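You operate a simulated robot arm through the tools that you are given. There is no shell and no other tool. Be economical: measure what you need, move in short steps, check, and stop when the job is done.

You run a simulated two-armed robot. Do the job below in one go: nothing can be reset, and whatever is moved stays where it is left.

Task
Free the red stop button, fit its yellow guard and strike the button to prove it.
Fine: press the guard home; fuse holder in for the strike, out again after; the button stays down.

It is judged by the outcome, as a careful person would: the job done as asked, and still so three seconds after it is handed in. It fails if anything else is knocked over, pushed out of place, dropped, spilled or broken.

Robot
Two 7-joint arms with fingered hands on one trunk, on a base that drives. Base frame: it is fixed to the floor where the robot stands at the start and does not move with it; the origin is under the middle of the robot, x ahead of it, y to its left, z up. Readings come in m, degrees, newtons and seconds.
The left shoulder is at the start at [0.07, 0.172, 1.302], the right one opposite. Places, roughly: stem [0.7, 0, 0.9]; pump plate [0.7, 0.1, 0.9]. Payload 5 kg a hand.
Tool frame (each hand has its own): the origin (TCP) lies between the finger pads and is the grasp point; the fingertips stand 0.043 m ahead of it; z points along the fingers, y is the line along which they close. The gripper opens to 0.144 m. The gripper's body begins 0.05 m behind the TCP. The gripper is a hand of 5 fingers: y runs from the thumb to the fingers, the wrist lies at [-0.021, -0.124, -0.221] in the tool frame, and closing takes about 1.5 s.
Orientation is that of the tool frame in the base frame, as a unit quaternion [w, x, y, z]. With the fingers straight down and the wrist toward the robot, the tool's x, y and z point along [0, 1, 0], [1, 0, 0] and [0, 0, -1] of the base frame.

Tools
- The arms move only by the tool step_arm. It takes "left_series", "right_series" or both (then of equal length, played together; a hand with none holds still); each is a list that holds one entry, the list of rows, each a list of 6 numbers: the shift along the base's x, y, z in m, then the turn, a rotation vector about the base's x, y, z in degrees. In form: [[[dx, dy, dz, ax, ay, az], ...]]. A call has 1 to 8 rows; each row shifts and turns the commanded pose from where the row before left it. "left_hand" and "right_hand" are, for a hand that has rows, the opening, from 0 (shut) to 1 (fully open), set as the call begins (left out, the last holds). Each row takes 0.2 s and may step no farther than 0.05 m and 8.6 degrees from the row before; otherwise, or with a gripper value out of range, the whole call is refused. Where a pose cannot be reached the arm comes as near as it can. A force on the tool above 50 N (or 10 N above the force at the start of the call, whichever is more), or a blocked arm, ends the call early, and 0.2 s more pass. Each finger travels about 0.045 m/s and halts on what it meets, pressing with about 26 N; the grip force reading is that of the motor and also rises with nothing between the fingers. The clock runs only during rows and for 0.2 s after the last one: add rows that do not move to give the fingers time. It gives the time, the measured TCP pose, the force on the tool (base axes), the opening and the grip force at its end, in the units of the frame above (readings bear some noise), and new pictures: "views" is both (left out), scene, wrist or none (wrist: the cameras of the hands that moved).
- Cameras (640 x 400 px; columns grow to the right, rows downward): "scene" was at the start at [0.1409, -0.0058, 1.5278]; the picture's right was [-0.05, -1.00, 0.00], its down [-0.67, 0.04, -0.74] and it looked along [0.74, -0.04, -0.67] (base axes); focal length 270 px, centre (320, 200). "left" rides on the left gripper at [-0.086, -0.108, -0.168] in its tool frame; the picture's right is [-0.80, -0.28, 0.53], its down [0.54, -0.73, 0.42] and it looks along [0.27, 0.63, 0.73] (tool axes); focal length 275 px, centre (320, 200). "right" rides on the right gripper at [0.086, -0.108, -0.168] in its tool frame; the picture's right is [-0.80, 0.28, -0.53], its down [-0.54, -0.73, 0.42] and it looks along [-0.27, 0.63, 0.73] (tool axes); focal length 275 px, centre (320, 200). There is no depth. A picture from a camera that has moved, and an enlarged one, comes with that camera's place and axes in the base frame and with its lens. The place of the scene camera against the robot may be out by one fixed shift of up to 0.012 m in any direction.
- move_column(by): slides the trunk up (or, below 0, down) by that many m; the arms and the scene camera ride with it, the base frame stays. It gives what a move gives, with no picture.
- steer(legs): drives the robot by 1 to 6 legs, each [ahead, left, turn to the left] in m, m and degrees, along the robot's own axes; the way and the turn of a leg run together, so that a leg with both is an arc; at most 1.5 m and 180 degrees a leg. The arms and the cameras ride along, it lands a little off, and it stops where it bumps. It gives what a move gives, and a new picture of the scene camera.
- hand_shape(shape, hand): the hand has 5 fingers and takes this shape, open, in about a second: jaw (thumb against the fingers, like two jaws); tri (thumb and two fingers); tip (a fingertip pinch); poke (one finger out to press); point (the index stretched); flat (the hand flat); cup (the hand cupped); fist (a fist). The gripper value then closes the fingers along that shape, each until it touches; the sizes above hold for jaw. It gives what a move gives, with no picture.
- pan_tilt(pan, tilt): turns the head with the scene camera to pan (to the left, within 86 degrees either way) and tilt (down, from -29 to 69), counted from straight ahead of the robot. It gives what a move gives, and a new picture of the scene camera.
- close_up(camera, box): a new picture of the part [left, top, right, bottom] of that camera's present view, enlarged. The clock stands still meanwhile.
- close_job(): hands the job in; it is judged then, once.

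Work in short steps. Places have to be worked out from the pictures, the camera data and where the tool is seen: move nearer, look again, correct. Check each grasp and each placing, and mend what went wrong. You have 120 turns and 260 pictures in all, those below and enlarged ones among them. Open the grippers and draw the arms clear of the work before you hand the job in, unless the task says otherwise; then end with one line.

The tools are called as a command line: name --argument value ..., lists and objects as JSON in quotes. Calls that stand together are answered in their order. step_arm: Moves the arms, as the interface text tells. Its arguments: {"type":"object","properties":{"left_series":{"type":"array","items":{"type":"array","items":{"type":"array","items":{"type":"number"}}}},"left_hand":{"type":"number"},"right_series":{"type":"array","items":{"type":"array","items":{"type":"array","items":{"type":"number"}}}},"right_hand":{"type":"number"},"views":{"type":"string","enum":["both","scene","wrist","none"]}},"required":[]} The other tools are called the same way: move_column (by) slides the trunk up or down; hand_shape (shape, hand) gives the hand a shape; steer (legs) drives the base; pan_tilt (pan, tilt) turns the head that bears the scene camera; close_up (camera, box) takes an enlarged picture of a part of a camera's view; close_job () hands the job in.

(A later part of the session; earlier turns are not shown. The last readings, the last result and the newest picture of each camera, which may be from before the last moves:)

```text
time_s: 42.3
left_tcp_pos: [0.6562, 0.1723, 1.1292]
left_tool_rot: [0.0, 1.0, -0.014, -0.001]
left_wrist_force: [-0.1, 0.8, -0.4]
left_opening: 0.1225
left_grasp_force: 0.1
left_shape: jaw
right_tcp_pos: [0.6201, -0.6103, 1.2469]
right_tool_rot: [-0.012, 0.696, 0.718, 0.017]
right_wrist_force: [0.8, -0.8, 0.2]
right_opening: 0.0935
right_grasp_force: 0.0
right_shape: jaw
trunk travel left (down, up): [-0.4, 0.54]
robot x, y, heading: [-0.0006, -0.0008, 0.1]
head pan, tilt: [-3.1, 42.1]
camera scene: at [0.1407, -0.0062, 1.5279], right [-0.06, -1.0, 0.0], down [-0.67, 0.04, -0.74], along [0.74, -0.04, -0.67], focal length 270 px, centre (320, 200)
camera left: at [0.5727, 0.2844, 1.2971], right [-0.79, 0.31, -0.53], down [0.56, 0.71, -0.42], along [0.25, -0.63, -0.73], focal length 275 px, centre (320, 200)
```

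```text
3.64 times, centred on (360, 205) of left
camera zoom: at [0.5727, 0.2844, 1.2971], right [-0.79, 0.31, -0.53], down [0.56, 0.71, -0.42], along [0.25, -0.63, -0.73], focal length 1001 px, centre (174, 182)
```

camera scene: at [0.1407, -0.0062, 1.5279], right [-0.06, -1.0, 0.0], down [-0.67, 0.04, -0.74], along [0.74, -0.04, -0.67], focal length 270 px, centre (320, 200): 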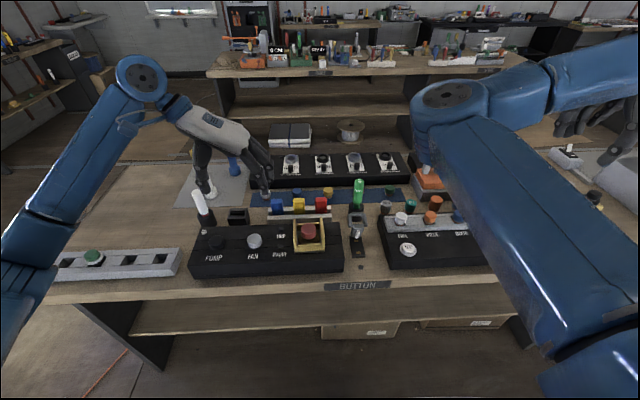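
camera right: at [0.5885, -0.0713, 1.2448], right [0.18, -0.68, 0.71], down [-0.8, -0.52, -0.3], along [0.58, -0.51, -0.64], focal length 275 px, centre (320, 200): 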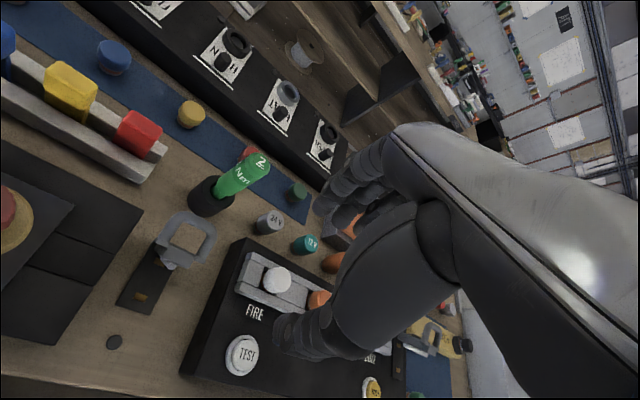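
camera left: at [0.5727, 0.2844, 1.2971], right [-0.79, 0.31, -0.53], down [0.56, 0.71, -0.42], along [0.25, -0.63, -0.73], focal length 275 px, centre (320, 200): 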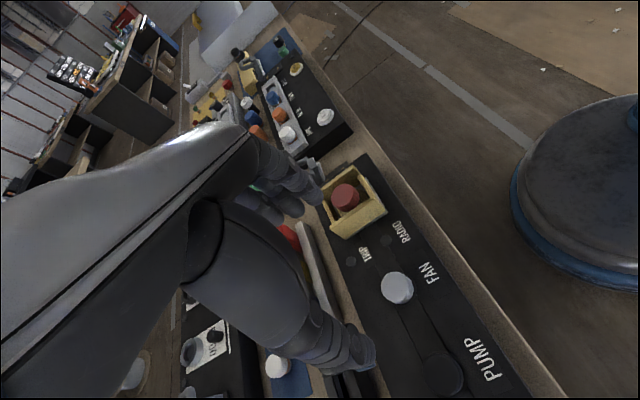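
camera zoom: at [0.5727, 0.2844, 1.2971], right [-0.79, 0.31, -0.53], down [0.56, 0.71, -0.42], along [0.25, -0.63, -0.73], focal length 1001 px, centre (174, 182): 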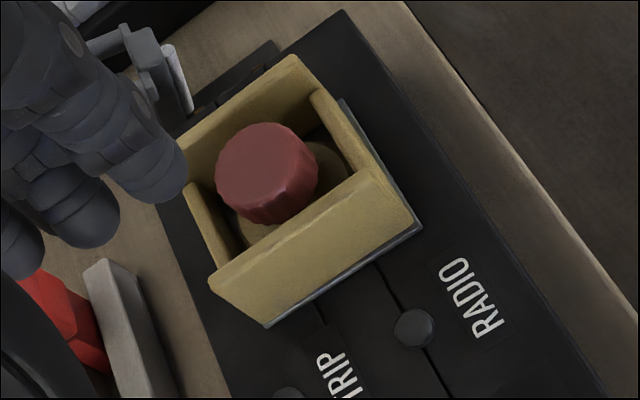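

The guard looks seated with its centre at about (0.651, -0.001). I move over it with the jaws open to grip the tall walls, square it and press.

step_arm --left_series '[[[0, -0.045, 0, 0, 0, 0], [0, -0.045, 0, 0, 0, 0], [-0.005, -0.045, 0, 0, 0, 0], [0, -0.038, 0, 0, 0, 0], [0, 0, -0.04, 0, 0, 0], [0, 0, -0.04, 0, 0, 0], [0, 0, -0.03, 0, 0, 0], [0, 0, 0, 0, 0, 0]]]' --left_hand 0.85 --views "wrist"

close_up --camera "scene" --box '[260, 180, 360, 270]'

```text
time_s: 44.1
left_tcp_pos: [0.6517, 0.0023, 1.0181]
left_tool_rot: [0.001, 1.0, -0.013, 0.0]
left_wrist_force: [-0.4, 0.0, -0.5]
left_opening: 0.1223
left_grasp_force: 0.1
left_shape: jaw
right_tcp_pos: [0.6209, -0.6102, 1.2464]
right_tool_rot: [-0.013, 0.695, 0.718, 0.018]
right_wrist_force: [-0.2, 0.7, -0.1]
right_opening: 0.0937
right_grasp_force: 0.1
right_shape: jaw
trunk travel left (down, up): [-0.4, 0.54]
robot x, y, heading: [0.0018, 0.0006, -0.4]
head pan, tilt: [-3.1, 42.1]
camera left: at [0.5681, 0.1133, 1.1861], right [-0.79, 0.3, -0.53], down [0.56, 0.71, -0.42], along [0.25, -0.63, -0.73], focal length 275 px, centre (320, 200)
```

left: 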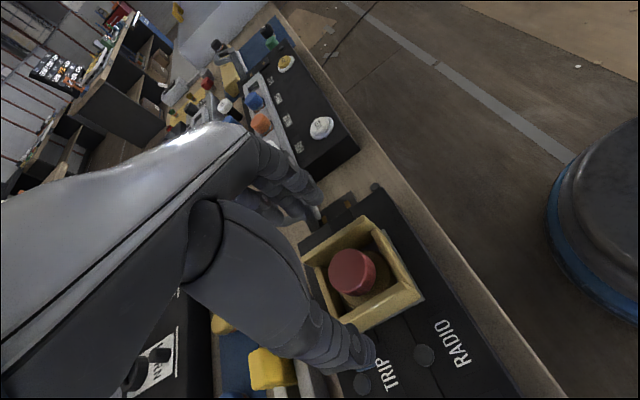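

```text
4.44 times, centred on (310, 225) of scene
camera zoom: at [0.1408, -0.0062, 1.5279], right [-0.06, -1.0, 0.0], down [-0.67, 0.04, -0.74], along [0.74, -0.04, -0.67], focal length 1202 px, centre (364, 89)
```

zoom: 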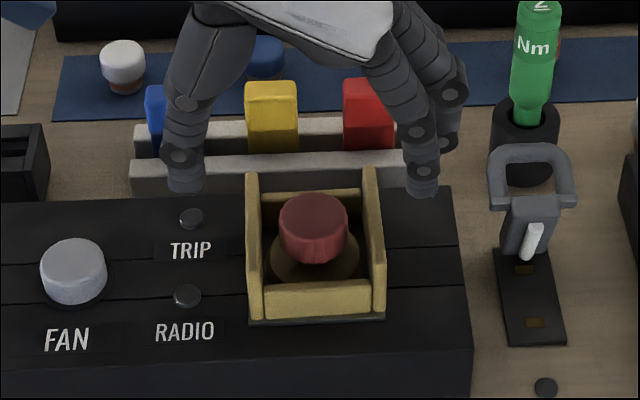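

The thumb and fingers straddle the tall walls nicely. I descend and close on the walls.

step_arm --left_series '[[[0, -0.002, -0.03, 0, 0, 0], [0, 0, -0.02, 0, 0, 0], [0, 0, -0.012, 0, 0, 0], [0, 0, 0, 0, 0, 0]]]' --left_hand 0.85 --views "none"

step_arm --left_series '[[[0, 0, 0, 0, 0, 0], [0, 0, 0, 0, 0, 0], [0, 0, 0, 0, 0, 0], [0, 0, 0, 0, 0, 0], [0, 0, 0, 0, 0, 0]]]' --left_hand 0.45 --views "none"

close_up --camera "scene" --box '[280, 200, 340, 260]'

```text
time_s: 45.1
left_tcp_pos: [0.6522, -0.0007, 0.9555]
left_tool_rot: [0.0, 1.0, -0.013, 0.0]
left_wrist_force: [-0.1, -0.5, -0.3]
left_opening: 0.1225
left_grasp_force: 0.0
left_shape: jaw
right_tcp_pos: [0.6206, -0.6108, 1.2464]
right_tool_rot: [-0.013, 0.695, 0.718, 0.016]
right_wrist_force: [-0.2, -0.7, -0.1]
right_opening: 0.0937
right_grasp_force: 0.1
right_shape: jaw
trunk travel left (down, up): [-0.4, 0.54]
robot x, y, heading: [0.0006, -0.0041, 0.0]
head pan, tilt: [-3.1, 42.1]
```

```text
time_s: 46.3
left_tcp_pos: [0.6525, -0.0006, 0.9565]
left_tool_rot: [0.0, 1.0, -0.012, 0.0]
left_wrist_force: [-0.1, -0.3, 0.2]
left_opening: 0.0822
left_grasp_force: 25.8
left_shape: jaw
right_tcp_pos: [0.6217, -0.6108, 1.2468]
right_tool_rot: [-0.014, 0.695, 0.718, 0.017]
right_wrist_force: [0.2, 0.3, 0.5]
right_opening: 0.0935
right_grasp_force: 0.0
right_shape: jaw
trunk travel left (down, up): [-0.4, 0.54]
robot x, y, heading: [-0.0015, 0.0008, -0.3]
head pan, tilt: [-3.1, 42.1]
```

```text
6.67 times, centred on (310, 230) of scene
camera zoom: at [0.1411, -0.0065, 1.5278], right [-0.06, -1.0, 0.0], down [-0.67, 0.04, -0.74], along [0.74, -0.04, -0.67], focal length 1803 px, centre (387, 0)
```

zoom: 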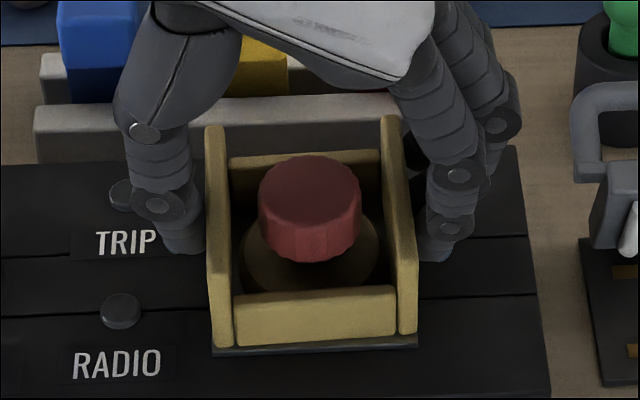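

Gripped on both walls at 0.082. I push down in small steps.

step_arm --left_series '[[[0, 0, -0.002, 0, 0, 0], [0, 0, -0.002, 0, 0, 0], [0, 0, -0.002, 0, 0, 0], [0, 0, 0, 0, 0, 0]]]' --views "none"

close_up --camera "scene" --box '[280, 200, 340, 260]'

```text
time_s: 47.3
left_tcp_pos: [0.6509, -0.0018, 0.9529]
left_tool_rot: [0.001, 1.0, -0.013, 0.001]
left_wrist_force: [4.4, 1.4, 32.5]
left_opening: 0.0822
left_grasp_force: 26.4
left_shape: jaw
right_tcp_pos: [0.6181, -0.6103, 1.2469]
right_tool_rot: [-0.013, 0.695, 0.718, 0.017]
right_wrist_force: [-0.2, -0.1, 0.2]
right_opening: 0.0935
right_grasp_force: 0.0
right_shape: jaw
trunk travel left (down, up): [-0.4, 0.54]
robot x, y, heading: [-0.0007, -0.0018, -0.2]
head pan, tilt: [-3.1, 42.1]
```

```text
6.67 times, centred on (310, 230) of scene
camera zoom: at [0.1387, -0.0062, 1.5284], right [-0.06, -1.0, 0.0], down [-0.67, 0.04, -0.74], along [0.74, -0.04, -0.67], focal length 1803 px, centre (387, 0)
```

zoom: 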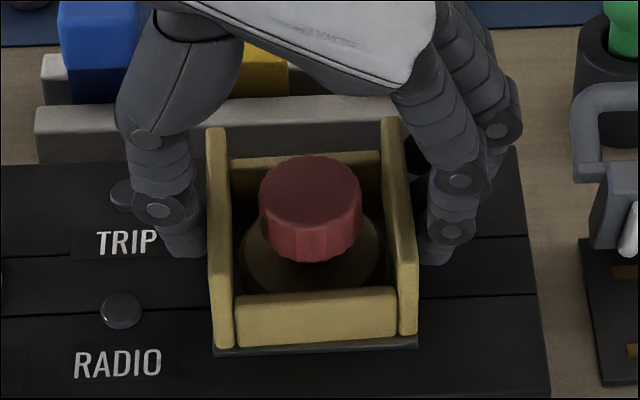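

Solid at 32 N with no guard motion. One more small push to near 45 N to be sure it's bottomed.

step_arm --left_series '[[[0, 0, -0.0015, 0, 0, 0], [0, 0, -0.0015, 0, 0, 0], [0, 0, 0, 0, 0, 0]]]' --views "none"

close_up --camera "scene" --box '[280, 200, 340, 260]'

```text
time_s: 48.1
left_tcp_pos: [0.65, -0.0009, 0.9464]
left_tool_rot: [-0.002, 1.0, -0.013, -0.001]
left_wrist_force: [0.7, 0.2, 7.9]
left_opening: 0.0783
left_grasp_force: 26.2
left_shape: jaw
right_tcp_pos: [0.6188, -0.6108, 1.2474]
right_tool_rot: [-0.012, 0.696, 0.718, 0.017]
right_wrist_force: [-0.1, 0.9, 0.6]
right_opening: 0.0936
right_grasp_force: 0.0
right_shape: jaw
trunk travel left (down, up): [-0.4, 0.54]
robot x, y, heading: [0.0003, 0.0024, -0.3]
head pan, tilt: [-3.1, 42.1]
```

```text
6.67 times, centred on (310, 230) of scene
camera zoom: at [0.1396, -0.0065, 1.5276], right [-0.06, -1.0, 0.0], down [-0.67, 0.04, -0.74], along [0.74, -0.04, -0.67], focal length 1803 px, centre (387, 0)
```

zoom: 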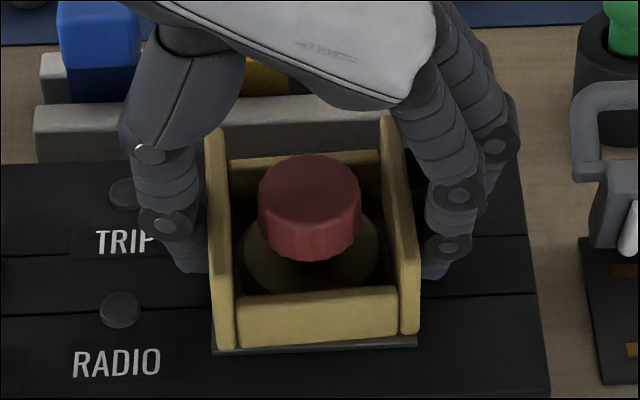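

The fingers slipped again at about 35–40 N and the guard did not move. I'll press on the wall tops directly: open, rise, narrow the jaws to 0.066 so the tips sit on the wall tops.

step_arm --left_series '[[[0, 0, 0.002, 0, 0, 0], [0, 0, 0, 0, 0, 0], [0, 0, 0, 0, 0, 0], [0, 0, 0.04, 0, 0, 0], [0, 0, 0.04, 0, 0, 0]]]' --left_hand 0.8 --views "none"

step_arm --left_series '[[[0, 0, 0, 0, 0, 0], [0, 0, 0, 0, 0, 0], [0, 0, 0, 0, 0, 0], [0, 0, 0, 0, 0, 0], [0, 0, 0, 0, 0, 0]]]' --left_hand 0.47 --views "wrist"

close_up --camera "scene" --box '[270, 180, 350, 260]'

```text
time_s: 49.3
left_tcp_pos: [0.6516, -0.0014, 1.0289]
left_tool_rot: [-0.001, 1.0, -0.014, 0.0]
left_wrist_force: [-0.7, 1.0, -0.9]
left_opening: 0.1149
left_grasp_force: 0.0
left_shape: jaw
right_tcp_pos: [0.6207, -0.6114, 1.2467]
right_tool_rot: [-0.013, 0.696, 0.718, 0.017]
right_wrist_force: [0.2, 0.4, -0.3]
right_opening: 0.0936
right_grasp_force: 0.0
right_shape: jaw
trunk travel left (down, up): [-0.4, 0.54]
robot x, y, heading: [-0.004, -0.0037, -0.2]
head pan, tilt: [-3.1, 42.1]
```

```text
time_s: 50.5
left_tcp_pos: [0.6519, -0.001, 1.0295]
left_tool_rot: [0.0, 1.0, -0.014, 0.0]
left_wrist_force: [0.6, -0.4, 0.1]
left_opening: 0.0681
left_grasp_force: 0.1
left_shape: jaw
right_tcp_pos: [0.6221, -0.6101, 1.2478]
right_tool_rot: [-0.014, 0.696, 0.717, 0.017]
right_wrist_force: [-0.4, 1.1, -0.6]
right_opening: 0.0935
right_grasp_force: 0.1
right_shape: jaw
trunk travel left (down, up): [-0.4, 0.54]
robot x, y, heading: [0.0012, -0.0003, -0.1]
head pan, tilt: [-3.1, 42.1]
camera left: at [0.5691, 0.1098, 1.1969], right [-0.79, 0.3, -0.53], down [0.56, 0.71, -0.42], along [0.25, -0.63, -0.73], focal length 275 px, centre (320, 200)
```

left: 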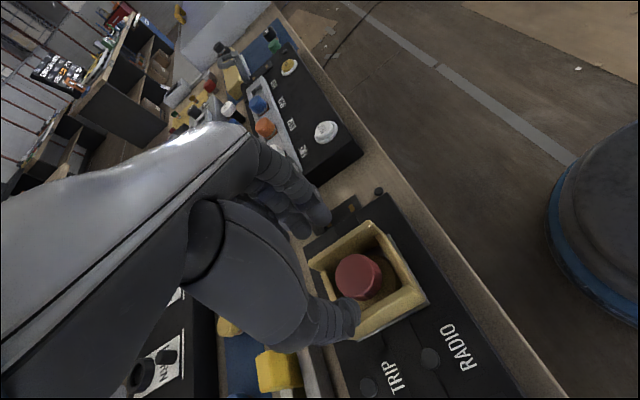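

```text
5.00 times, centred on (310, 220) of scene
camera zoom: at [0.1411, -0.0064, 1.5278], right [-0.06, -1.0, 0.0], down [-0.67, 0.04, -0.74], along [0.74, -0.04, -0.67], focal length 1352 px, centre (370, 100)
```

zoom: 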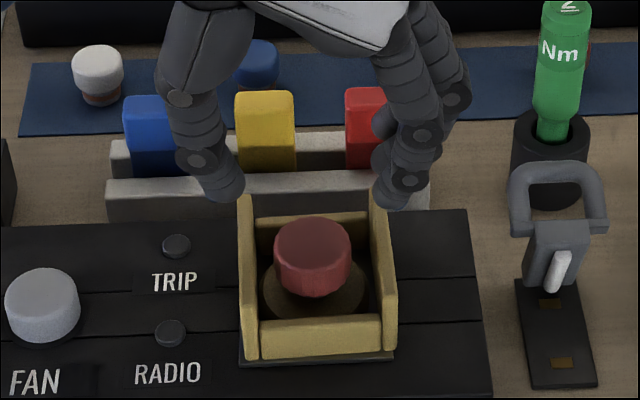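

The tips stand slightly outside the walls (fleshy fingertips). I narrow to about 0.056, shift 2 mm left, and come down to touch.

step_arm --left_series '[[[0, 0.002, 0, 0, 0, 0], [0, 0, 0, 0, 0, 0], [0, 0, -0.015, 0, 0, 0], [0, 0, -0.01, 0, 0, 0], [0, 0, 0, 0, 0, 0]]]' --left_hand 0.39 --views "wrist"

close_up --camera "scene" --box '[280, 190, 340, 250]'

close_up --camera "left" --box '[260, 180, 440, 350]'

```text
time_s: 51.7
left_tcp_pos: [0.651, 0.0001, 1.0054]
left_tool_rot: [0.0, 1.0, -0.013, 0.0]
left_wrist_force: [0.2, 0.5, -0.3]
left_opening: 0.0566
left_grasp_force: 0.1
left_shape: jaw
right_tcp_pos: [0.6209, -0.6102, 1.2471]
right_tool_rot: [-0.013, 0.696, 0.718, 0.016]
right_wrist_force: [-0.2, 0.5, 0.3]
right_opening: 0.0935
right_grasp_force: 0.0
right_shape: jaw
trunk travel left (down, up): [-0.4, 0.54]
robot x, y, heading: [0.0008, 0.0014, -0.2]
head pan, tilt: [-3.1, 42.1]
camera left: at [0.5677, 0.1112, 1.1719], right [-0.79, 0.3, -0.53], down [0.56, 0.71, -0.42], along [0.25, -0.63, -0.73], focal length 275 px, centre (320, 200)
```

left: 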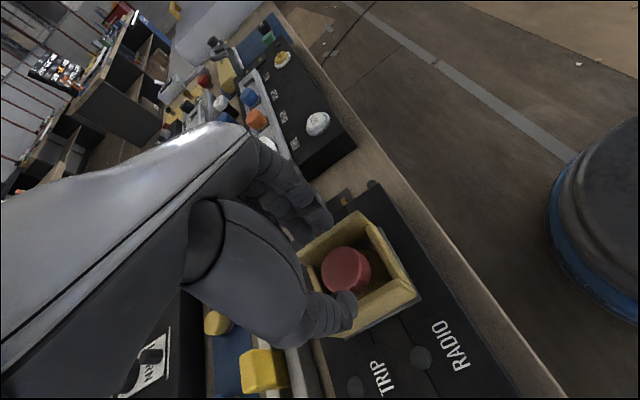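

```text
6.67 times, centred on (310, 220) of scene
camera zoom: at [0.1409, -0.0066, 1.5278], right [-0.06, -1.0, 0.0], down [-0.67, 0.04, -0.74], along [0.74, -0.04, -0.67], focal length 1803 px, centre (387, 67)
```

zoom: 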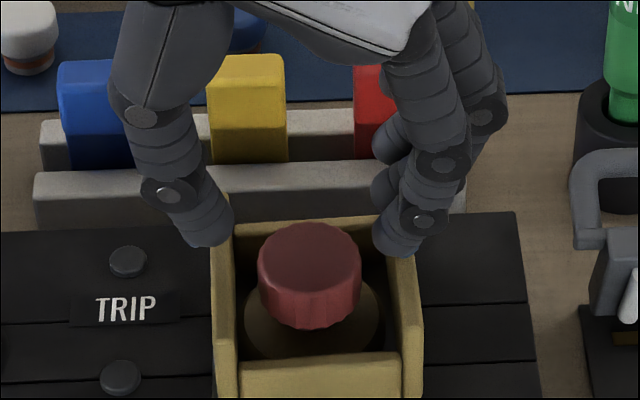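

```text
2.35 times, centred on (350, 265) of left
camera zoom: at [0.5677, 0.1112, 1.1719], right [-0.79, 0.3, -0.53], down [0.56, 0.71, -0.42], along [0.25, -0.63, -0.73], focal length 648 px, centre (249, 47)
```

zoom: 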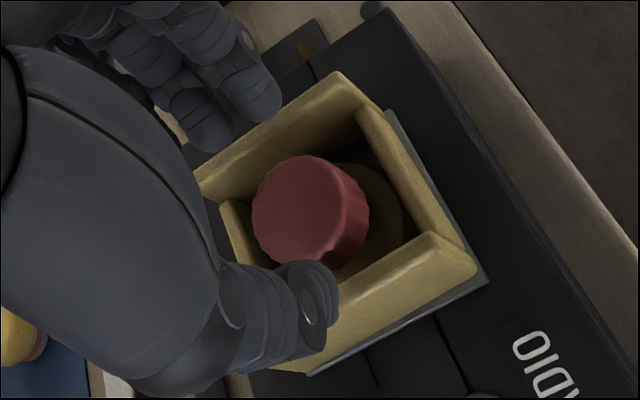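

Tips are right above the walls. I press down gently in small steps.

step_arm --left_series '[[[0, 0, -0.008, 0, 0, 0], [0, 0, -0.005, 0, 0, 0], [0, 0, -0.004, 0, 0, 0], [0, 0, -0.003, 0, 0, 0], [0, 0, 0, 0, 0, 0]]]' --views "none"

close_up --camera "scene" --box '[280, 200, 340, 260]'

```text
time_s: 52.9
left_tcp_pos: [0.6508, -0.0017, 0.9874]
left_tool_rot: [0.001, 1.0, -0.013, 0.001]
left_wrist_force: [1.7, -1.0, 19.5]
left_opening: 0.0571
left_grasp_force: 0.1
left_shape: jaw
right_tcp_pos: [0.6201, -0.6118, 1.2476]
right_tool_rot: [-0.013, 0.695, 0.719, 0.017]
right_wrist_force: [0.3, 1.2, -0.1]
right_opening: 0.0934
right_grasp_force: 0.0
right_shape: jaw
trunk travel left (down, up): [-0.4, 0.54]
robot x, y, heading: [0.0002, 0.0004, -0.1]
head pan, tilt: [-3.1, 42.1]
```

```text
6.67 times, centred on (310, 230) of scene
camera zoom: at [0.1396, -0.0065, 1.5282], right [-0.06, -1.0, 0.0], down [-0.67, 0.04, -0.74], along [0.74, -0.04, -0.67], focal length 1803 px, centre (387, 0)
```

zoom: 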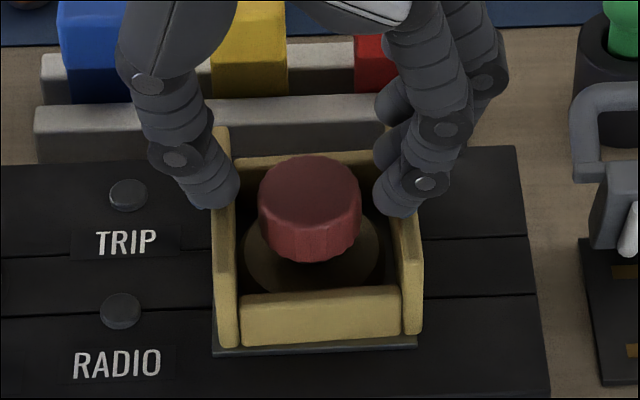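

Both tips rest on the wall tops at 19.5 N. I push harder, towards 45 N.

step_arm --left_series '[[[0, 0, -0.002, 0, 0, 0], [0, 0, -0.0015, 0, 0, 0], [0, 0, -0.0015, 0, 0, 0], [0, 0, 0, 0, 0, 0]]]' --views "none"

close_up --camera "scene" --box '[280, 200, 340, 260]'

```text
time_s: 53.9
left_tcp_pos: [0.6514, -0.0016, 0.9853]
left_tool_rot: [0.004, 1.0, -0.012, 0.004]
left_wrist_force: [-4.1, 1.2, 27.3]
left_opening: 0.0572
left_grasp_force: 0.0
left_shape: jaw
right_tcp_pos: [0.6198, -0.6105, 1.2475]
right_tool_rot: [-0.012, 0.696, 0.718, 0.016]
right_wrist_force: [-0.5, 0.3, -0.1]
right_opening: 0.0935
right_grasp_force: 0.1
right_shape: jaw
trunk travel left (down, up): [-0.4, 0.54]
robot x, y, heading: [0.0052, -0.0001, -0.4]
head pan, tilt: [-3.1, 42.1]
stopped in row 4 (left hand): the force on the tool passed its limit (the readings are from after the stop); the commanded pose is now the measured one
```

```text
6.67 times, centred on (310, 230) of scene
camera zoom: at [0.1396, -0.0061, 1.5275], right [-0.06, -1.0, 0.0], down [-0.67, 0.04, -0.74], along [0.74, -0.04, -0.67], focal length 1803 px, centre (387, 0)
```

zoom: 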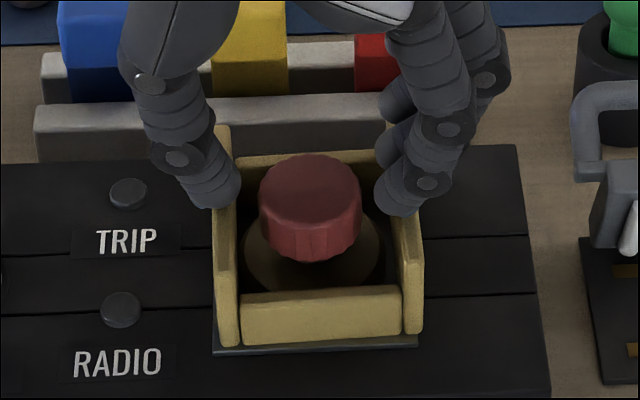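

Over 50 N on the wall tops and the guard didn't budge: it's home, and the button is still up. I rise and move the left hand to look at the fuse holder from the side.

step_arm --left_series '[[[0, 0, 0.03, 0, 0, 0], [0, 0, 0.04, 0, 0, 0], [0, 0.02, 0.04, 0, 0, 0], [0.03, 0.03, 0, 0, 0, 0], [0.04, 0.02, 0, 0, 0, 0], [0.04, 0.02, 0, 0, 0, 0], [0.02, 0, 0, 0, 0, 0]]]' --views "wrist"

close_up --camera "left" --box '[280, 50, 480, 230]'

close_up --camera "scene" --box '[285, 200, 385, 280]'

```text
time_s: 55.5
left_tcp_pos: [0.7826, 0.0893, 1.089]
left_tool_rot: [0.003, 1.0, -0.012, 0.001]
left_wrist_force: [0.8, -0.2, -0.2]
left_opening: 0.0561
left_grasp_force: 0.0
left_shape: jaw
right_tcp_pos: [0.6216, -0.6105, 1.2465]
right_tool_rot: [-0.013, 0.696, 0.717, 0.016]
right_wrist_force: [-0.5, -0.9, 0.3]
right_opening: 0.0938
right_grasp_force: 0.0
right_shape: jaw
trunk travel left (down, up): [-0.4, 0.54]
robot x, y, heading: [0.0008, -0.0012, -0.3]
head pan, tilt: [-3.1, 42.1]
camera left: at [0.6999, 0.201, 1.2566], right [-0.79, 0.3, -0.54], down [0.56, 0.71, -0.42], along [0.25, -0.64, -0.73], focal length 275 px, centre (320, 200)
```

left: 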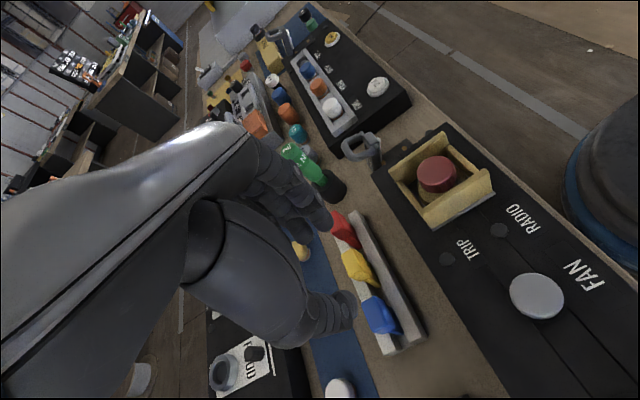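

```text
2.22 times, centred on (380, 140) of left
camera zoom: at [0.6999, 0.201, 1.2566], right [-0.79, 0.3, -0.54], down [0.56, 0.71, -0.42], along [0.25, -0.64, -0.73], focal length 612 px, centre (187, 333)
```

zoom: 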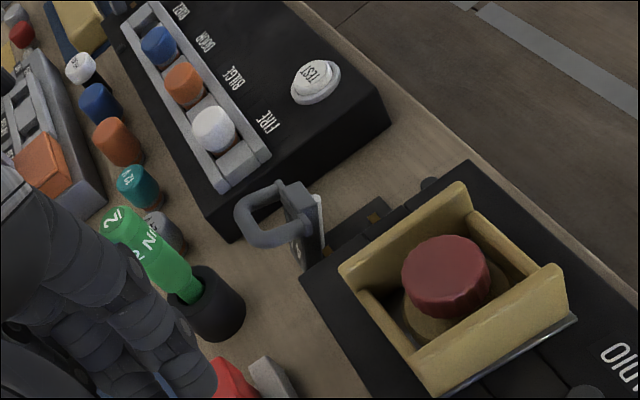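

```text
5.00 times, centred on (335, 240) of scene
camera zoom: at [0.1417, -0.0069, 1.5277], right [-0.06, -1.0, 0.0], down [-0.67, 0.04, -0.74], along [0.74, -0.04, -0.67], focal length 1352 px, centre (245, 0)
```

zoom: 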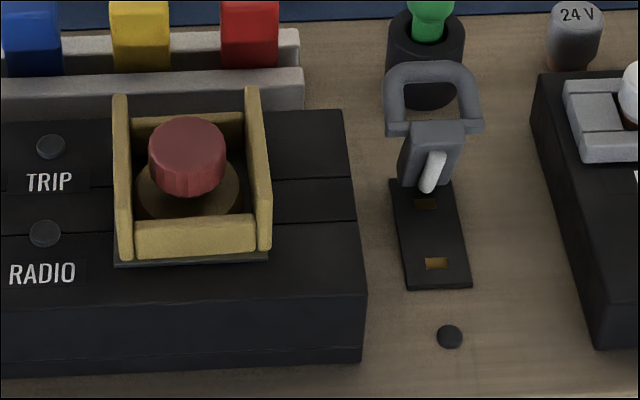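

The holder is an upright body hinged at the far end of its base (hinge ≈ (0.71, -0.155, 0.835)), with a loop handle off its back; it closes by swinging towards the robot. I turn the left hand back to straight and bring it over there, high.

step_arm --left_series '[[[0, 0, 0.04, 0, 0, 8.3], [0, 0, 0.02, 0, 0, 8.3], [-0.02, 0, 0, 0, 0, 8.3], [-0.02, 0, 0, 0, 0, 8.3], [-0.02, 0, 0, 0, 0, 8.3], [-0.02, 0, 0, 0, 0, 8.3]]]' --left_hand 0.7 --views "none"

step_arm --left_series '[[[0, -0.03, 0, 0, 0, 8.3], [0, -0.03, 0, 0, 0, 8.3], [0, -0.04, 0, 0, 0, 8.3], [0, -0.04, 0, 0, 0, 8.3], [0, -0.045, 0, 0, 0, 8.3], [0, -0.045, 0, 0, 0, 0], [0, -0.014, 0, 0, 0, 0], [0, 0, 0, 0, 0, 0]]]'

```text
time_s: 56.9
left_tcp_pos: [0.6997, 0.0883, 1.1535]
left_tool_rot: [0.001, 0.911, 0.412, 0.002]
left_wrist_force: [-0.8, 0.5, 0.7]
left_opening: 0.1002
left_grasp_force: 0.0
left_shape: jaw
right_tcp_pos: [0.6205, -0.6111, 1.2477]
right_tool_rot: [-0.014, 0.696, 0.718, 0.017]
right_wrist_force: [-0.4, 0.0, 0.7]
right_opening: 0.0939
right_grasp_force: 0.0
right_shape: jaw
trunk travel left (down, up): [-0.4, 0.54]
robot x, y, heading: [0.0005, 0.0043, -0.4]
head pan, tilt: [-3.1, 42.1]
```

```text
time_s: 58.3
left_tcp_pos: [0.7124, -0.1065, 1.1517]
left_tool_rot: [-0.003, 0.696, 0.718, 0.004]
left_wrist_force: [-0.4, 0.8, -0.1]
left_opening: 0.1009
left_grasp_force: 0.0
left_shape: jaw
right_tcp_pos: [0.6165, -0.6189, 1.2468]
right_tool_rot: [-0.013, 0.701, 0.713, 0.018]
right_wrist_force: [-0.3, -0.6, 0.2]
right_opening: 0.0935
right_grasp_force: 0.1
right_shape: jaw
trunk travel left (down, up): [-0.4, 0.54]
robot x, y, heading: [-0.0034, 0.0045, -0.3]
head pan, tilt: [-3.1, 42.1]
stopped in row 6 (left hand): the force on the tool passed its limit (the readings are from after the stop); the commanded pose is now the measured one
camera scene: at [0.1413, -0.0082, 1.5278], right [-0.06, -1.0, 0.0], down [-0.67, 0.04, -0.74], along [0.74, -0.04, -0.67], focal length 270 px, centre (320, 200)
camera left: at [0.6061, -0.1969, 1.3189], right [-0.26, -0.8, -0.54], down [-0.74, 0.52, -0.42], along [0.62, 0.29, -0.73], focal length 275 px, centre (320, 200)
```

scene: 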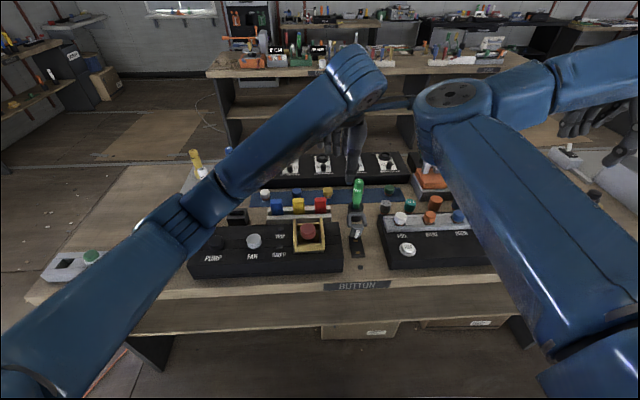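
left: 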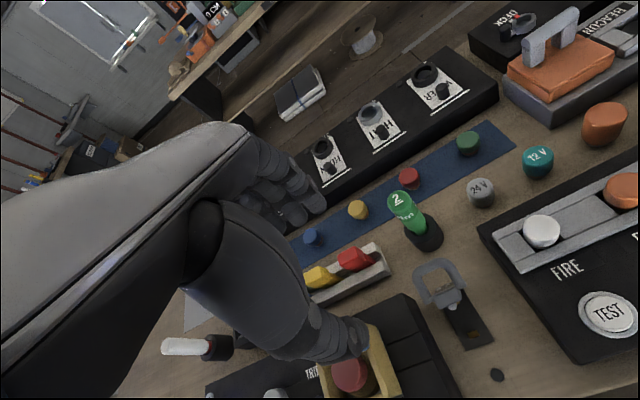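

My left wrist met the right elbow, in mid-air. I back the left hand off and unfold the right elbow by rotating the right hand counter-clockwise.

step_arm --left_series '[[[0, 0.04, 0, 0, 0, 0], [0, 0.045, 0, 0, 0, 0], [0, 0.045, 0, 0, 0, 0], [0, 0.045, 0, 0, 0, 0], [0, 0.045, 0, 0, 0, 0], [0, 0.045, 0, 0, 0, 0]]]' --views "none"

step_arm --right_series '[[[0, 0, 0, 0, 0, 8], [0, 0, 0, 0, 0, 8], [0, 0, 0, 0, 0, 8], [0, 0, 0, 0, 0, 8], [0, 0, 0, 0, 0, 8], [0, 0, 0, 0, 0, 8], [0, 0, 0, 0, 0, 0]]]' --views "scene"

```text
time_s: 59.7
left_tcp_pos: [0.7127, 0.1615, 1.1515]
left_tool_rot: [-0.002, 0.697, 0.717, 0.002]
left_wrist_force: [-0.5, 0.2, 0.3]
left_opening: 0.1004
left_grasp_force: 0.0
left_shape: jaw
right_tcp_pos: [0.6153, -0.6164, 1.2486]
right_tool_rot: [-0.012, 0.7, 0.713, 0.017]
right_wrist_force: [-0.3, 0.1, 0.3]
right_opening: 0.0936
right_grasp_force: 0.0
right_shape: jaw
trunk travel left (down, up): [-0.4, 0.54]
robot x, y, heading: [0.0002, -0.0013, -0.2]
head pan, tilt: [-3.1, 42.1]
```

```text
time_s: 61.3
left_tcp_pos: [0.7133, 0.1598, 1.1514]
left_tool_rot: [-0.002, 0.696, 0.718, 0.002]
left_wrist_force: [0.1, 0.9, 0.0]
left_opening: 0.1011
left_grasp_force: 0.1
left_shape: jaw
right_tcp_pos: [0.6164, -0.6177, 1.2476]
right_tool_rot: [-0.019, 0.349, 0.937, 0.011]
right_wrist_force: [0.5, -0.2, 1.1]
right_opening: 0.0935
right_grasp_force: 0.1
right_shape: jaw
trunk travel left (down, up): [-0.4, 0.54]
robot x, y, heading: [0.0021, -0.0001, -0.2]
head pan, tilt: [-3.1, 42.1]
camera scene: at [0.1411, -0.0063, 1.5278], right [-0.06, -1.0, 0.0], down [-0.67, 0.04, -0.74], along [0.74, -0.04, -0.67], focal length 270 px, centre (320, 200)
```

scene: 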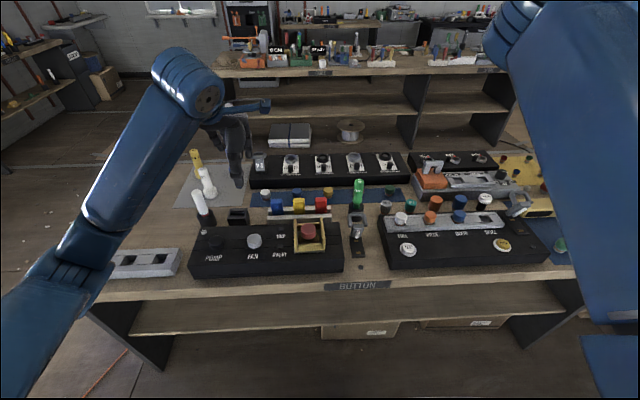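

It's swinging outward. I continue the rotation a bit and draw the hand back to the right.

step_arm --right_series '[[[0, 0, 0, 0, 0, 8], [0, 0, 0, 0, 0, 8], [0, 0, 0, 0, 0, 8], [0, 0, 0, 0, 0, 8], [0, 0, 0, 0, 0, 0]]]' --views "scene"

```text
time_s: 62.5
left_tcp_pos: [0.7123, 0.1589, 1.1539]
left_tool_rot: [-0.003, 0.695, 0.719, 0.002]
left_wrist_force: [0.0, 0.7, 0.1]
left_opening: 0.1008
left_grasp_force: 0.1
left_shape: jaw
right_tcp_pos: [0.6174, -0.6164, 1.2465]
right_tool_rot: [-0.022, 0.077, 0.997, 0.006]
right_wrist_force: [0.6, 0.6, -0.4]
right_opening: 0.0936
right_grasp_force: 0.2
right_shape: jaw
trunk travel left (down, up): [-0.4, 0.54]
robot x, y, heading: [0.0011, -0.0036, -0.3]
head pan, tilt: [-3.1, 42.1]
camera scene: at [0.1411, -0.0064, 1.5278], right [-0.06, -1.0, 0.0], down [-0.67, 0.04, -0.74], along [0.74, -0.04, -0.67], focal length 270 px, centre (320, 200)
```

scene: 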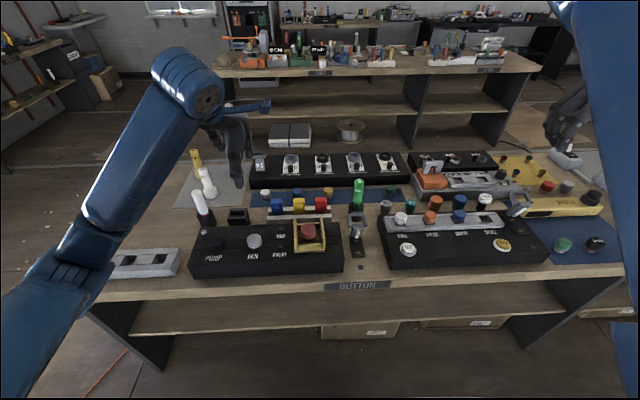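

The right elbow is outboard again. I bring the right hand back to straight orientation on the way to the fuse holder, and shift the left hand away to give room.

step_arm --right_series '[[[0.01, 0.03, 0, 0, 0, -8], [0.01, 0.035, 0, 0, 0, -8], [0.01, 0.04, 0, 0, 0, -8], [0.01, 0.04, 0, 0, 0, -8], [0.01, 0.04, 0, 0, 0, -8], [0.01, 0.04, 0, 0, 0, -8], [0.01, 0.04, 0, 0, 0, -8], [0.01, 0.04, 0, 0, 0, -8]]]' --left_series '[[[0, 0.03, 0, 0, 0, 0], [0, 0.03, 0, 0, 0, 0], [0, 0.03, 0, 0, 0, 0], [0, 0.03, 0, 0, 0, 0], [0, 0.03, 0, 0, 0, 0], [0, 0, 0, 0, 0, 0], [0, 0, 0, 0, 0, 0], [0, 0, 0, 0, 0, 0]]]' --right_hand 0.7 --views "scene"

```text
time_s: 64.3
left_tcp_pos: [0.7106, 0.3113, 1.1525]
left_tool_rot: [-0.003, 0.696, 0.718, 0.002]
left_wrist_force: [-0.9, 1.1, -0.8]
left_opening: 0.1007
left_grasp_force: 0.0
left_shape: jaw
right_tcp_pos: [0.6578, -0.412, 1.1663]
right_tool_rot: [-0.08, 0.607, 0.79, 0.008]
right_wrist_force: [0.3, 0.6, -0.6]
right_opening: 0.1005
right_grasp_force: 0.0
right_shape: jaw
right hand out of reach, approached as far as the arm can: row 6, 7
trunk travel left (down, up): [-0.4, 0.54]
robot x, y, heading: [0.0002, 0.0019, -0.3]
head pan, tilt: [-3.1, 42.1]
camera scene: at [0.14, -0.0032, 1.5274], right [-0.06, -1.0, 0.0], down [-0.67, 0.04, -0.74], along [0.74, -0.04, -0.67], focal length 270 px, centre (320, 200)
```

scene: 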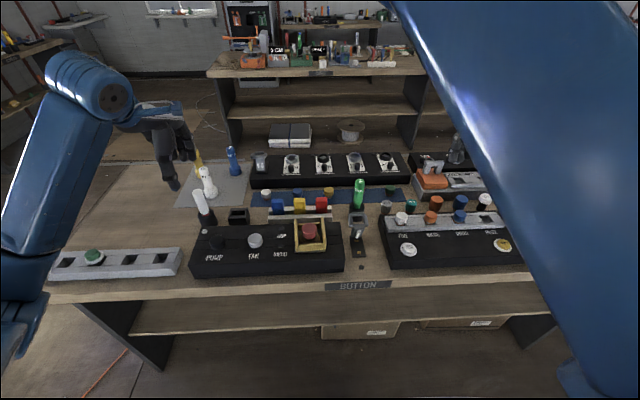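

The right arm has gone elbow-high with the hand tilted about 9°. I correct the tilt in place and look at the result.

step_arm --right_series '[[[0, 0, 0.01, -3.1, -3.3, 0], [0, 0, 0.01, -3.2, -3.4, 0], [0, 0, 0.01, 0, 0, 0], [0, 0, 0, 0, 0, 0]]]' --views "scene"

```text
time_s: 64.7
left_tcp_pos: [0.7114, 0.3091, 1.1521]
left_tool_rot: [-0.003, 0.697, 0.718, 0.003]
left_wrist_force: [0.3, 0.7, 0.1]
left_opening: 0.1005
left_grasp_force: 0.1
left_shape: jaw
right_tcp_pos: [0.6452, -0.4133, 1.1251]
right_tool_rot: [-0.077, 0.607, 0.791, -0.021]
right_wrist_force: [0.2, 0.0, 0.4]
right_opening: 0.101
right_grasp_force: 0.1
right_shape: jaw
trunk travel left (down, up): [-0.4, 0.54]
robot x, y, heading: [0.0009, -0.0028, -0.1]
head pan, tilt: [-3.1, 42.1]
stopped in row 2 (right hand): the arm was blocked; the commanded pose is now the measured one
camera scene: at [0.1405, -0.006, 1.5279], right [-0.06, -1.0, 0.0], down [-0.67, 0.04, -0.74], along [0.74, -0.04, -0.67], focal length 270 px, centre (320, 200)
```

scene: 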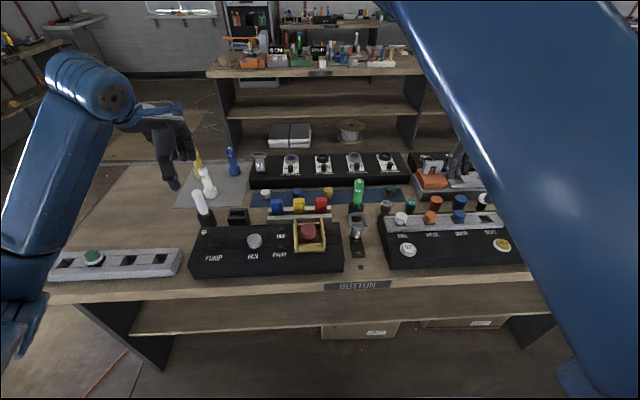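

That posture gets blocked. I return the right arm to the outboard parked pose it held before (rotating back), and will use the left hand for the fuse instead.

step_arm --right_series '[[[0, -0.02, 0.02, 0, 0, 4], [0, -0.02, 0.02, 0, 0, 8], [0, -0.03, 0.02, 0, 0, 8], [-0.01, -0.03, 0.02, 0, 0, 8], [-0.01, -0.03, 0.02, 0, 0, 8], [-0.01, -0.03, 0.01, 0, 0, 8], [0, -0.03, 0, 0, 0, 8], [0, -0.03, 0, 0, 0, 8]]]' --views "scene"

```text
time_s: 66.5
left_tcp_pos: [0.7126, 0.3076, 1.1534]
left_tool_rot: [-0.003, 0.696, 0.718, 0.003]
left_wrist_force: [0.2, -0.3, 0.6]
left_opening: 0.1006
left_grasp_force: 0.0
left_shape: jaw
right_tcp_pos: [0.6177, -0.6357, 1.2357]
right_tool_rot: [-0.057, 0.128, 0.989, -0.056]
right_wrist_force: [-0.1, -0.5, -0.1]
right_opening: 0.1009
right_grasp_force: 0.1
right_shape: jaw
trunk travel left (down, up): [-0.4, 0.54]
robot x, y, heading: [0.0006, 0.0025, -0.2]
head pan, tilt: [-3.1, 42.1]
camera scene: at [0.1414, -0.0087, 1.5278], right [-0.06, -1.0, 0.0], down [-0.67, 0.04, -0.74], along [0.74, -0.04, -0.67], focal length 270 px, centre (320, 200)
```

scene: 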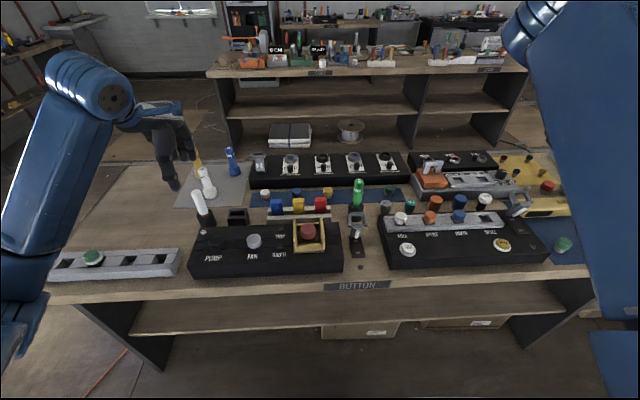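

Good. I shift the right hand a bit farther right, then move the left hand to above the fuse holder in the same orientation.

step_arm --right_series '[[[0, -0.03, 0.01, 0, 0, 4], [-0.02, -0.03, 0.01, 0, 0, 4], [-0.02, -0.03, 0, 0, 0, 0], [-0.02, -0.02, 0, 0, 0, 0]]]' --views "none"

step_arm --left_series '[[[0, -0.045, 0, 0, 0, 0], [0, -0.045, 0, 0, 0, 0], [0, -0.045, 0, 0, 0, 0], [0, -0.045, 0, 0, 0, 0], [0, -0.045, 0, 0, 0, 0], [0, -0.045, 0, 0, 0, 0], [0, -0.045, 0, 0, 0, 0], [0, -0.045, 0, 0, 0, 0]]]'

```text
time_s: 67.5
left_tcp_pos: [0.7112, 0.3075, 1.1531]
left_tool_rot: [-0.003, 0.696, 0.718, 0.003]
left_wrist_force: [-0.5, 0.3, -0.1]
left_opening: 0.1006
left_grasp_force: 0.1
left_shape: jaw
right_tcp_pos: [0.5551, -0.7454, 1.2536]
right_tool_rot: [-0.052, 0.06, 0.995, -0.059]
right_wrist_force: [-0.7, -0.4, -0.3]
right_opening: 0.101
right_grasp_force: 0.1
right_shape: jaw
trunk travel left (down, up): [-0.4, 0.54]
robot x, y, heading: [-0.0011, 0.0022, -0.3]
head pan, tilt: [-3.1, 42.1]
```

```text
time_s: 69.3
left_tcp_pos: [0.7113, -0.0515, 1.1514]
left_tool_rot: [-0.003, 0.696, 0.718, 0.003]
left_wrist_force: [-0.3, -0.2, -0.6]
left_opening: 0.1005
left_grasp_force: 0.1
left_shape: jaw
right_tcp_pos: [0.5559, -0.7465, 1.2537]
right_tool_rot: [-0.052, 0.06, 0.995, -0.059]
right_wrist_force: [0.0, -0.2, 0.2]
right_opening: 0.1006
right_grasp_force: 0.1
right_shape: jaw
trunk travel left (down, up): [-0.4, 0.54]
robot x, y, heading: [0.0019, -0.001, -0.4]
head pan, tilt: [-3.1, 42.1]
camera scene: at [0.1413, -0.0094, 1.5278], right [-0.06, -1.0, 0.0], down [-0.67, 0.04, -0.74], along [0.74, -0.04, -0.67], focal length 270 px, centre (320, 200)
camera left: at [0.6058, -0.1415, 1.3181], right [-0.26, -0.8, -0.54], down [-0.74, 0.52, -0.42], along [0.62, 0.29, -0.73], focal length 275 px, centre (320, 200)
```

scene: 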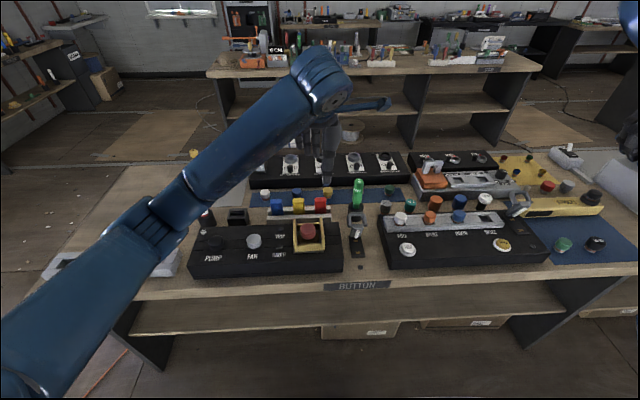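
left: 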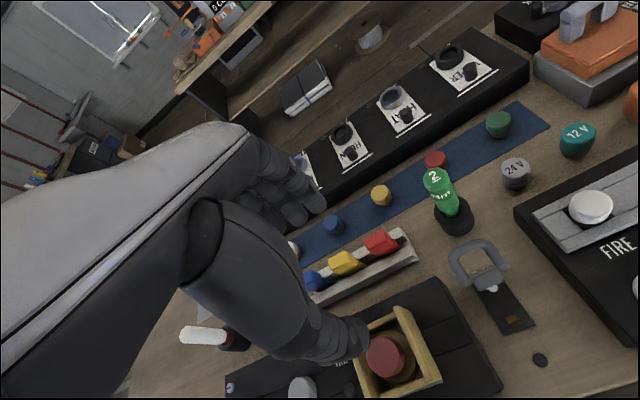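

The right arm is well clear now. I zoom on the fuse holder and the green driver behind it.

close_up --camera "left" --box '[400, 150, 560, 370]'

```text
1.82 times, centred on (480, 260) of left
camera zoom: at [0.6058, -0.1415, 1.3181], right [-0.26, -0.8, -0.54], down [-0.74, 0.52, -0.42], along [0.62, 0.29, -0.73], focal length 500 px, centre (29, 91)
```

zoom: 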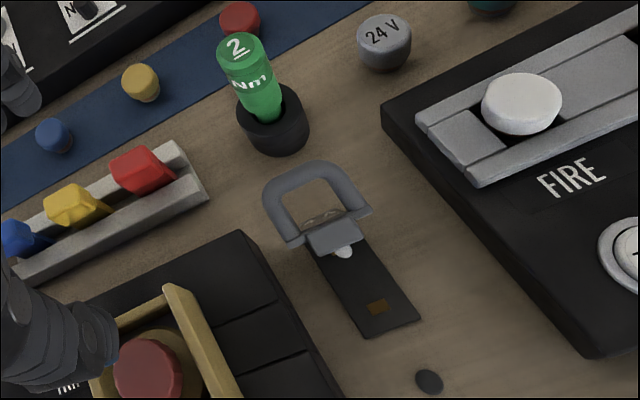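

The loop handle spans y -0.133 to -0.185 at x 0.70–0.74, z ≈ 0.925. Gripping it by its two sides (fingers closing along y) lets it pivot in my grip, and keeps clear of the green driver, so I turn the left hand -90° again.

step_arm --left_series '[[[0, 0, 0, 0, 0, -8.4], [0, 0, 0, 0, 0, -8.4], [0, 0, 0, 0, 0, -8.4], [0, 0, 0, 0, 0, -8.4], [0, 0, 0, 0, 0, -8.4], [0, 0, 0, 0, 0, -8.4]]]' --left_hand 0.65 --views "none"

step_arm --left_series '[[[0, -0.02, 0, 0, 0, -8.4], [0, -0.02, 0, 0, 0, -8.4], [0, -0.02, 0, 0, 0, -8.4], [0, -0.02, 0, 0, 0, -8.4], [0, -0.027, 0, 0, 0, -8], [0, 0, -0.04, 0, 0, 0], [0, 0, -0.04, 0, 0, 0], [0, 0, 0, 0, 0, 0]]]'

close_up --camera "scene" --box '[310, 160, 420, 260]'

```text
time_s: 70.7
left_tcp_pos: [0.7119, -0.0503, 1.1523]
left_tool_rot: [0.0, 0.936, 0.352, 0.004]
left_wrist_force: [-0.2, -0.8, 0.4]
left_opening: 0.0941
left_grasp_force: 0.0
left_shape: jaw
right_tcp_pos: [0.5571, -0.7432, 1.2551]
right_tool_rot: [-0.053, 0.06, 0.995, -0.06]
right_wrist_force: [-0.3, -0.5, -0.5]
right_opening: 0.1008
right_grasp_force: 0.1
right_shape: jaw
trunk travel left (down, up): [-0.4, 0.54]
robot x, y, heading: [-0.0017, -0.0007, 0.0]
head pan, tilt: [-3.1, 42.1]
```

```text
time_s: 72.5
left_tcp_pos: [0.7129, -0.1602, 1.0715]
left_tool_rot: [0.0, 1.0, -0.002, 0.003]
left_wrist_force: [0.0, 1.2, 0.7]
left_opening: 0.094
left_grasp_force: 0.0
left_shape: jaw
right_tcp_pos: [0.5552, -0.7444, 1.2535]
right_tool_rot: [-0.052, 0.06, 0.995, -0.06]
right_wrist_force: [-0.8, -0.3, 0.3]
right_opening: 0.1011
right_grasp_force: 0.0
right_shape: jaw
trunk travel left (down, up): [-0.4, 0.54]
robot x, y, heading: [-0.0006, 0.0004, -0.3]
head pan, tilt: [-3.1, 42.1]
camera scene: at [0.1408, -0.0075, 1.5279], right [-0.06, -1.0, 0.0], down [-0.67, 0.04, -0.74], along [0.74, -0.04, -0.67], focal length 270 px, centre (320, 200)
camera left: at [0.6258, -0.0514, 1.2389], right [-0.79, 0.29, -0.54], down [0.55, 0.72, -0.42], along [0.27, -0.63, -0.73], focal length 275 px, centre (320, 200)
```

scene: 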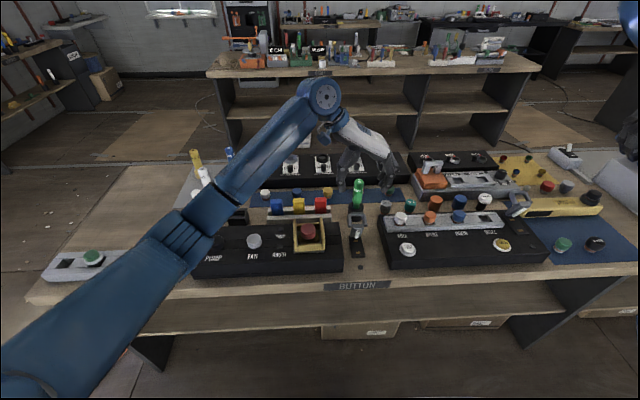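
left: 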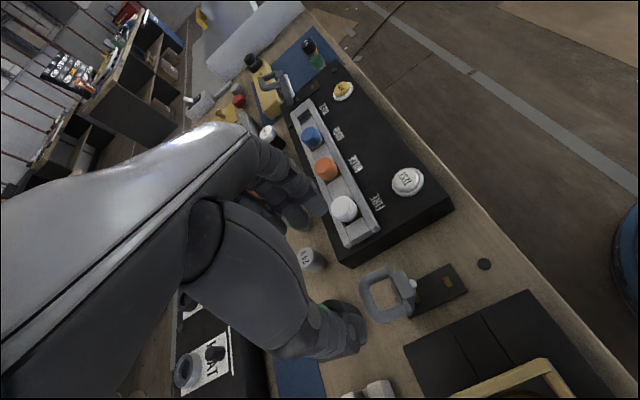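

```text
4.00 times, centred on (365, 210) of scene
camera zoom: at [0.1408, -0.0075, 1.5279], right [-0.06, -1.0, 0.0], down [-0.67, 0.04, -0.74], along [0.74, -0.04, -0.67], focal length 1082 px, centre (140, 160)
```

zoom: 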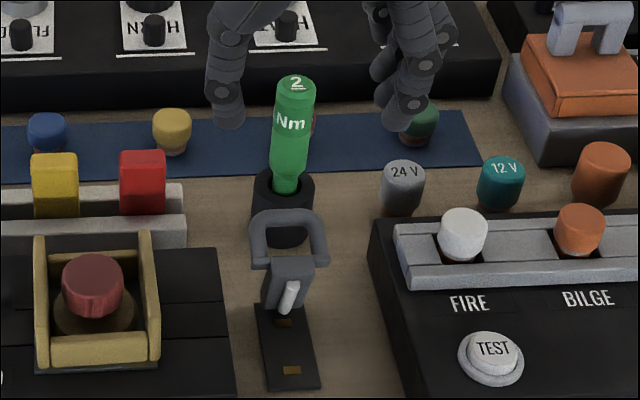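

I zoom the wrist view to fix the loop relative to the fingers.

close_up --camera "left" --box '[280, 170, 480, 350]'

```text
2.22 times, centred on (380, 260) of left
camera zoom: at [0.6258, -0.0514, 1.2389], right [-0.79, 0.29, -0.54], down [0.55, 0.72, -0.42], along [0.27, -0.63, -0.73], focal length 612 px, centre (187, 67)
```

zoom: 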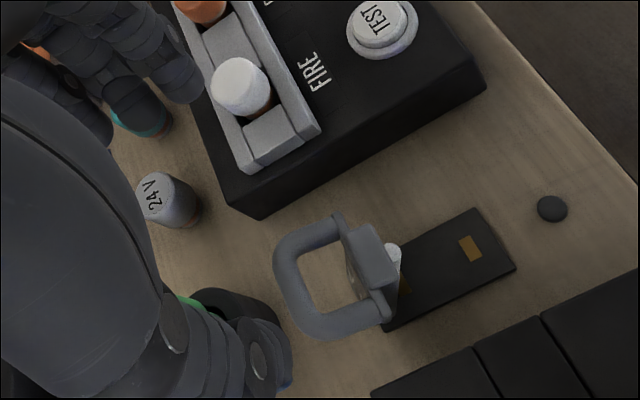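

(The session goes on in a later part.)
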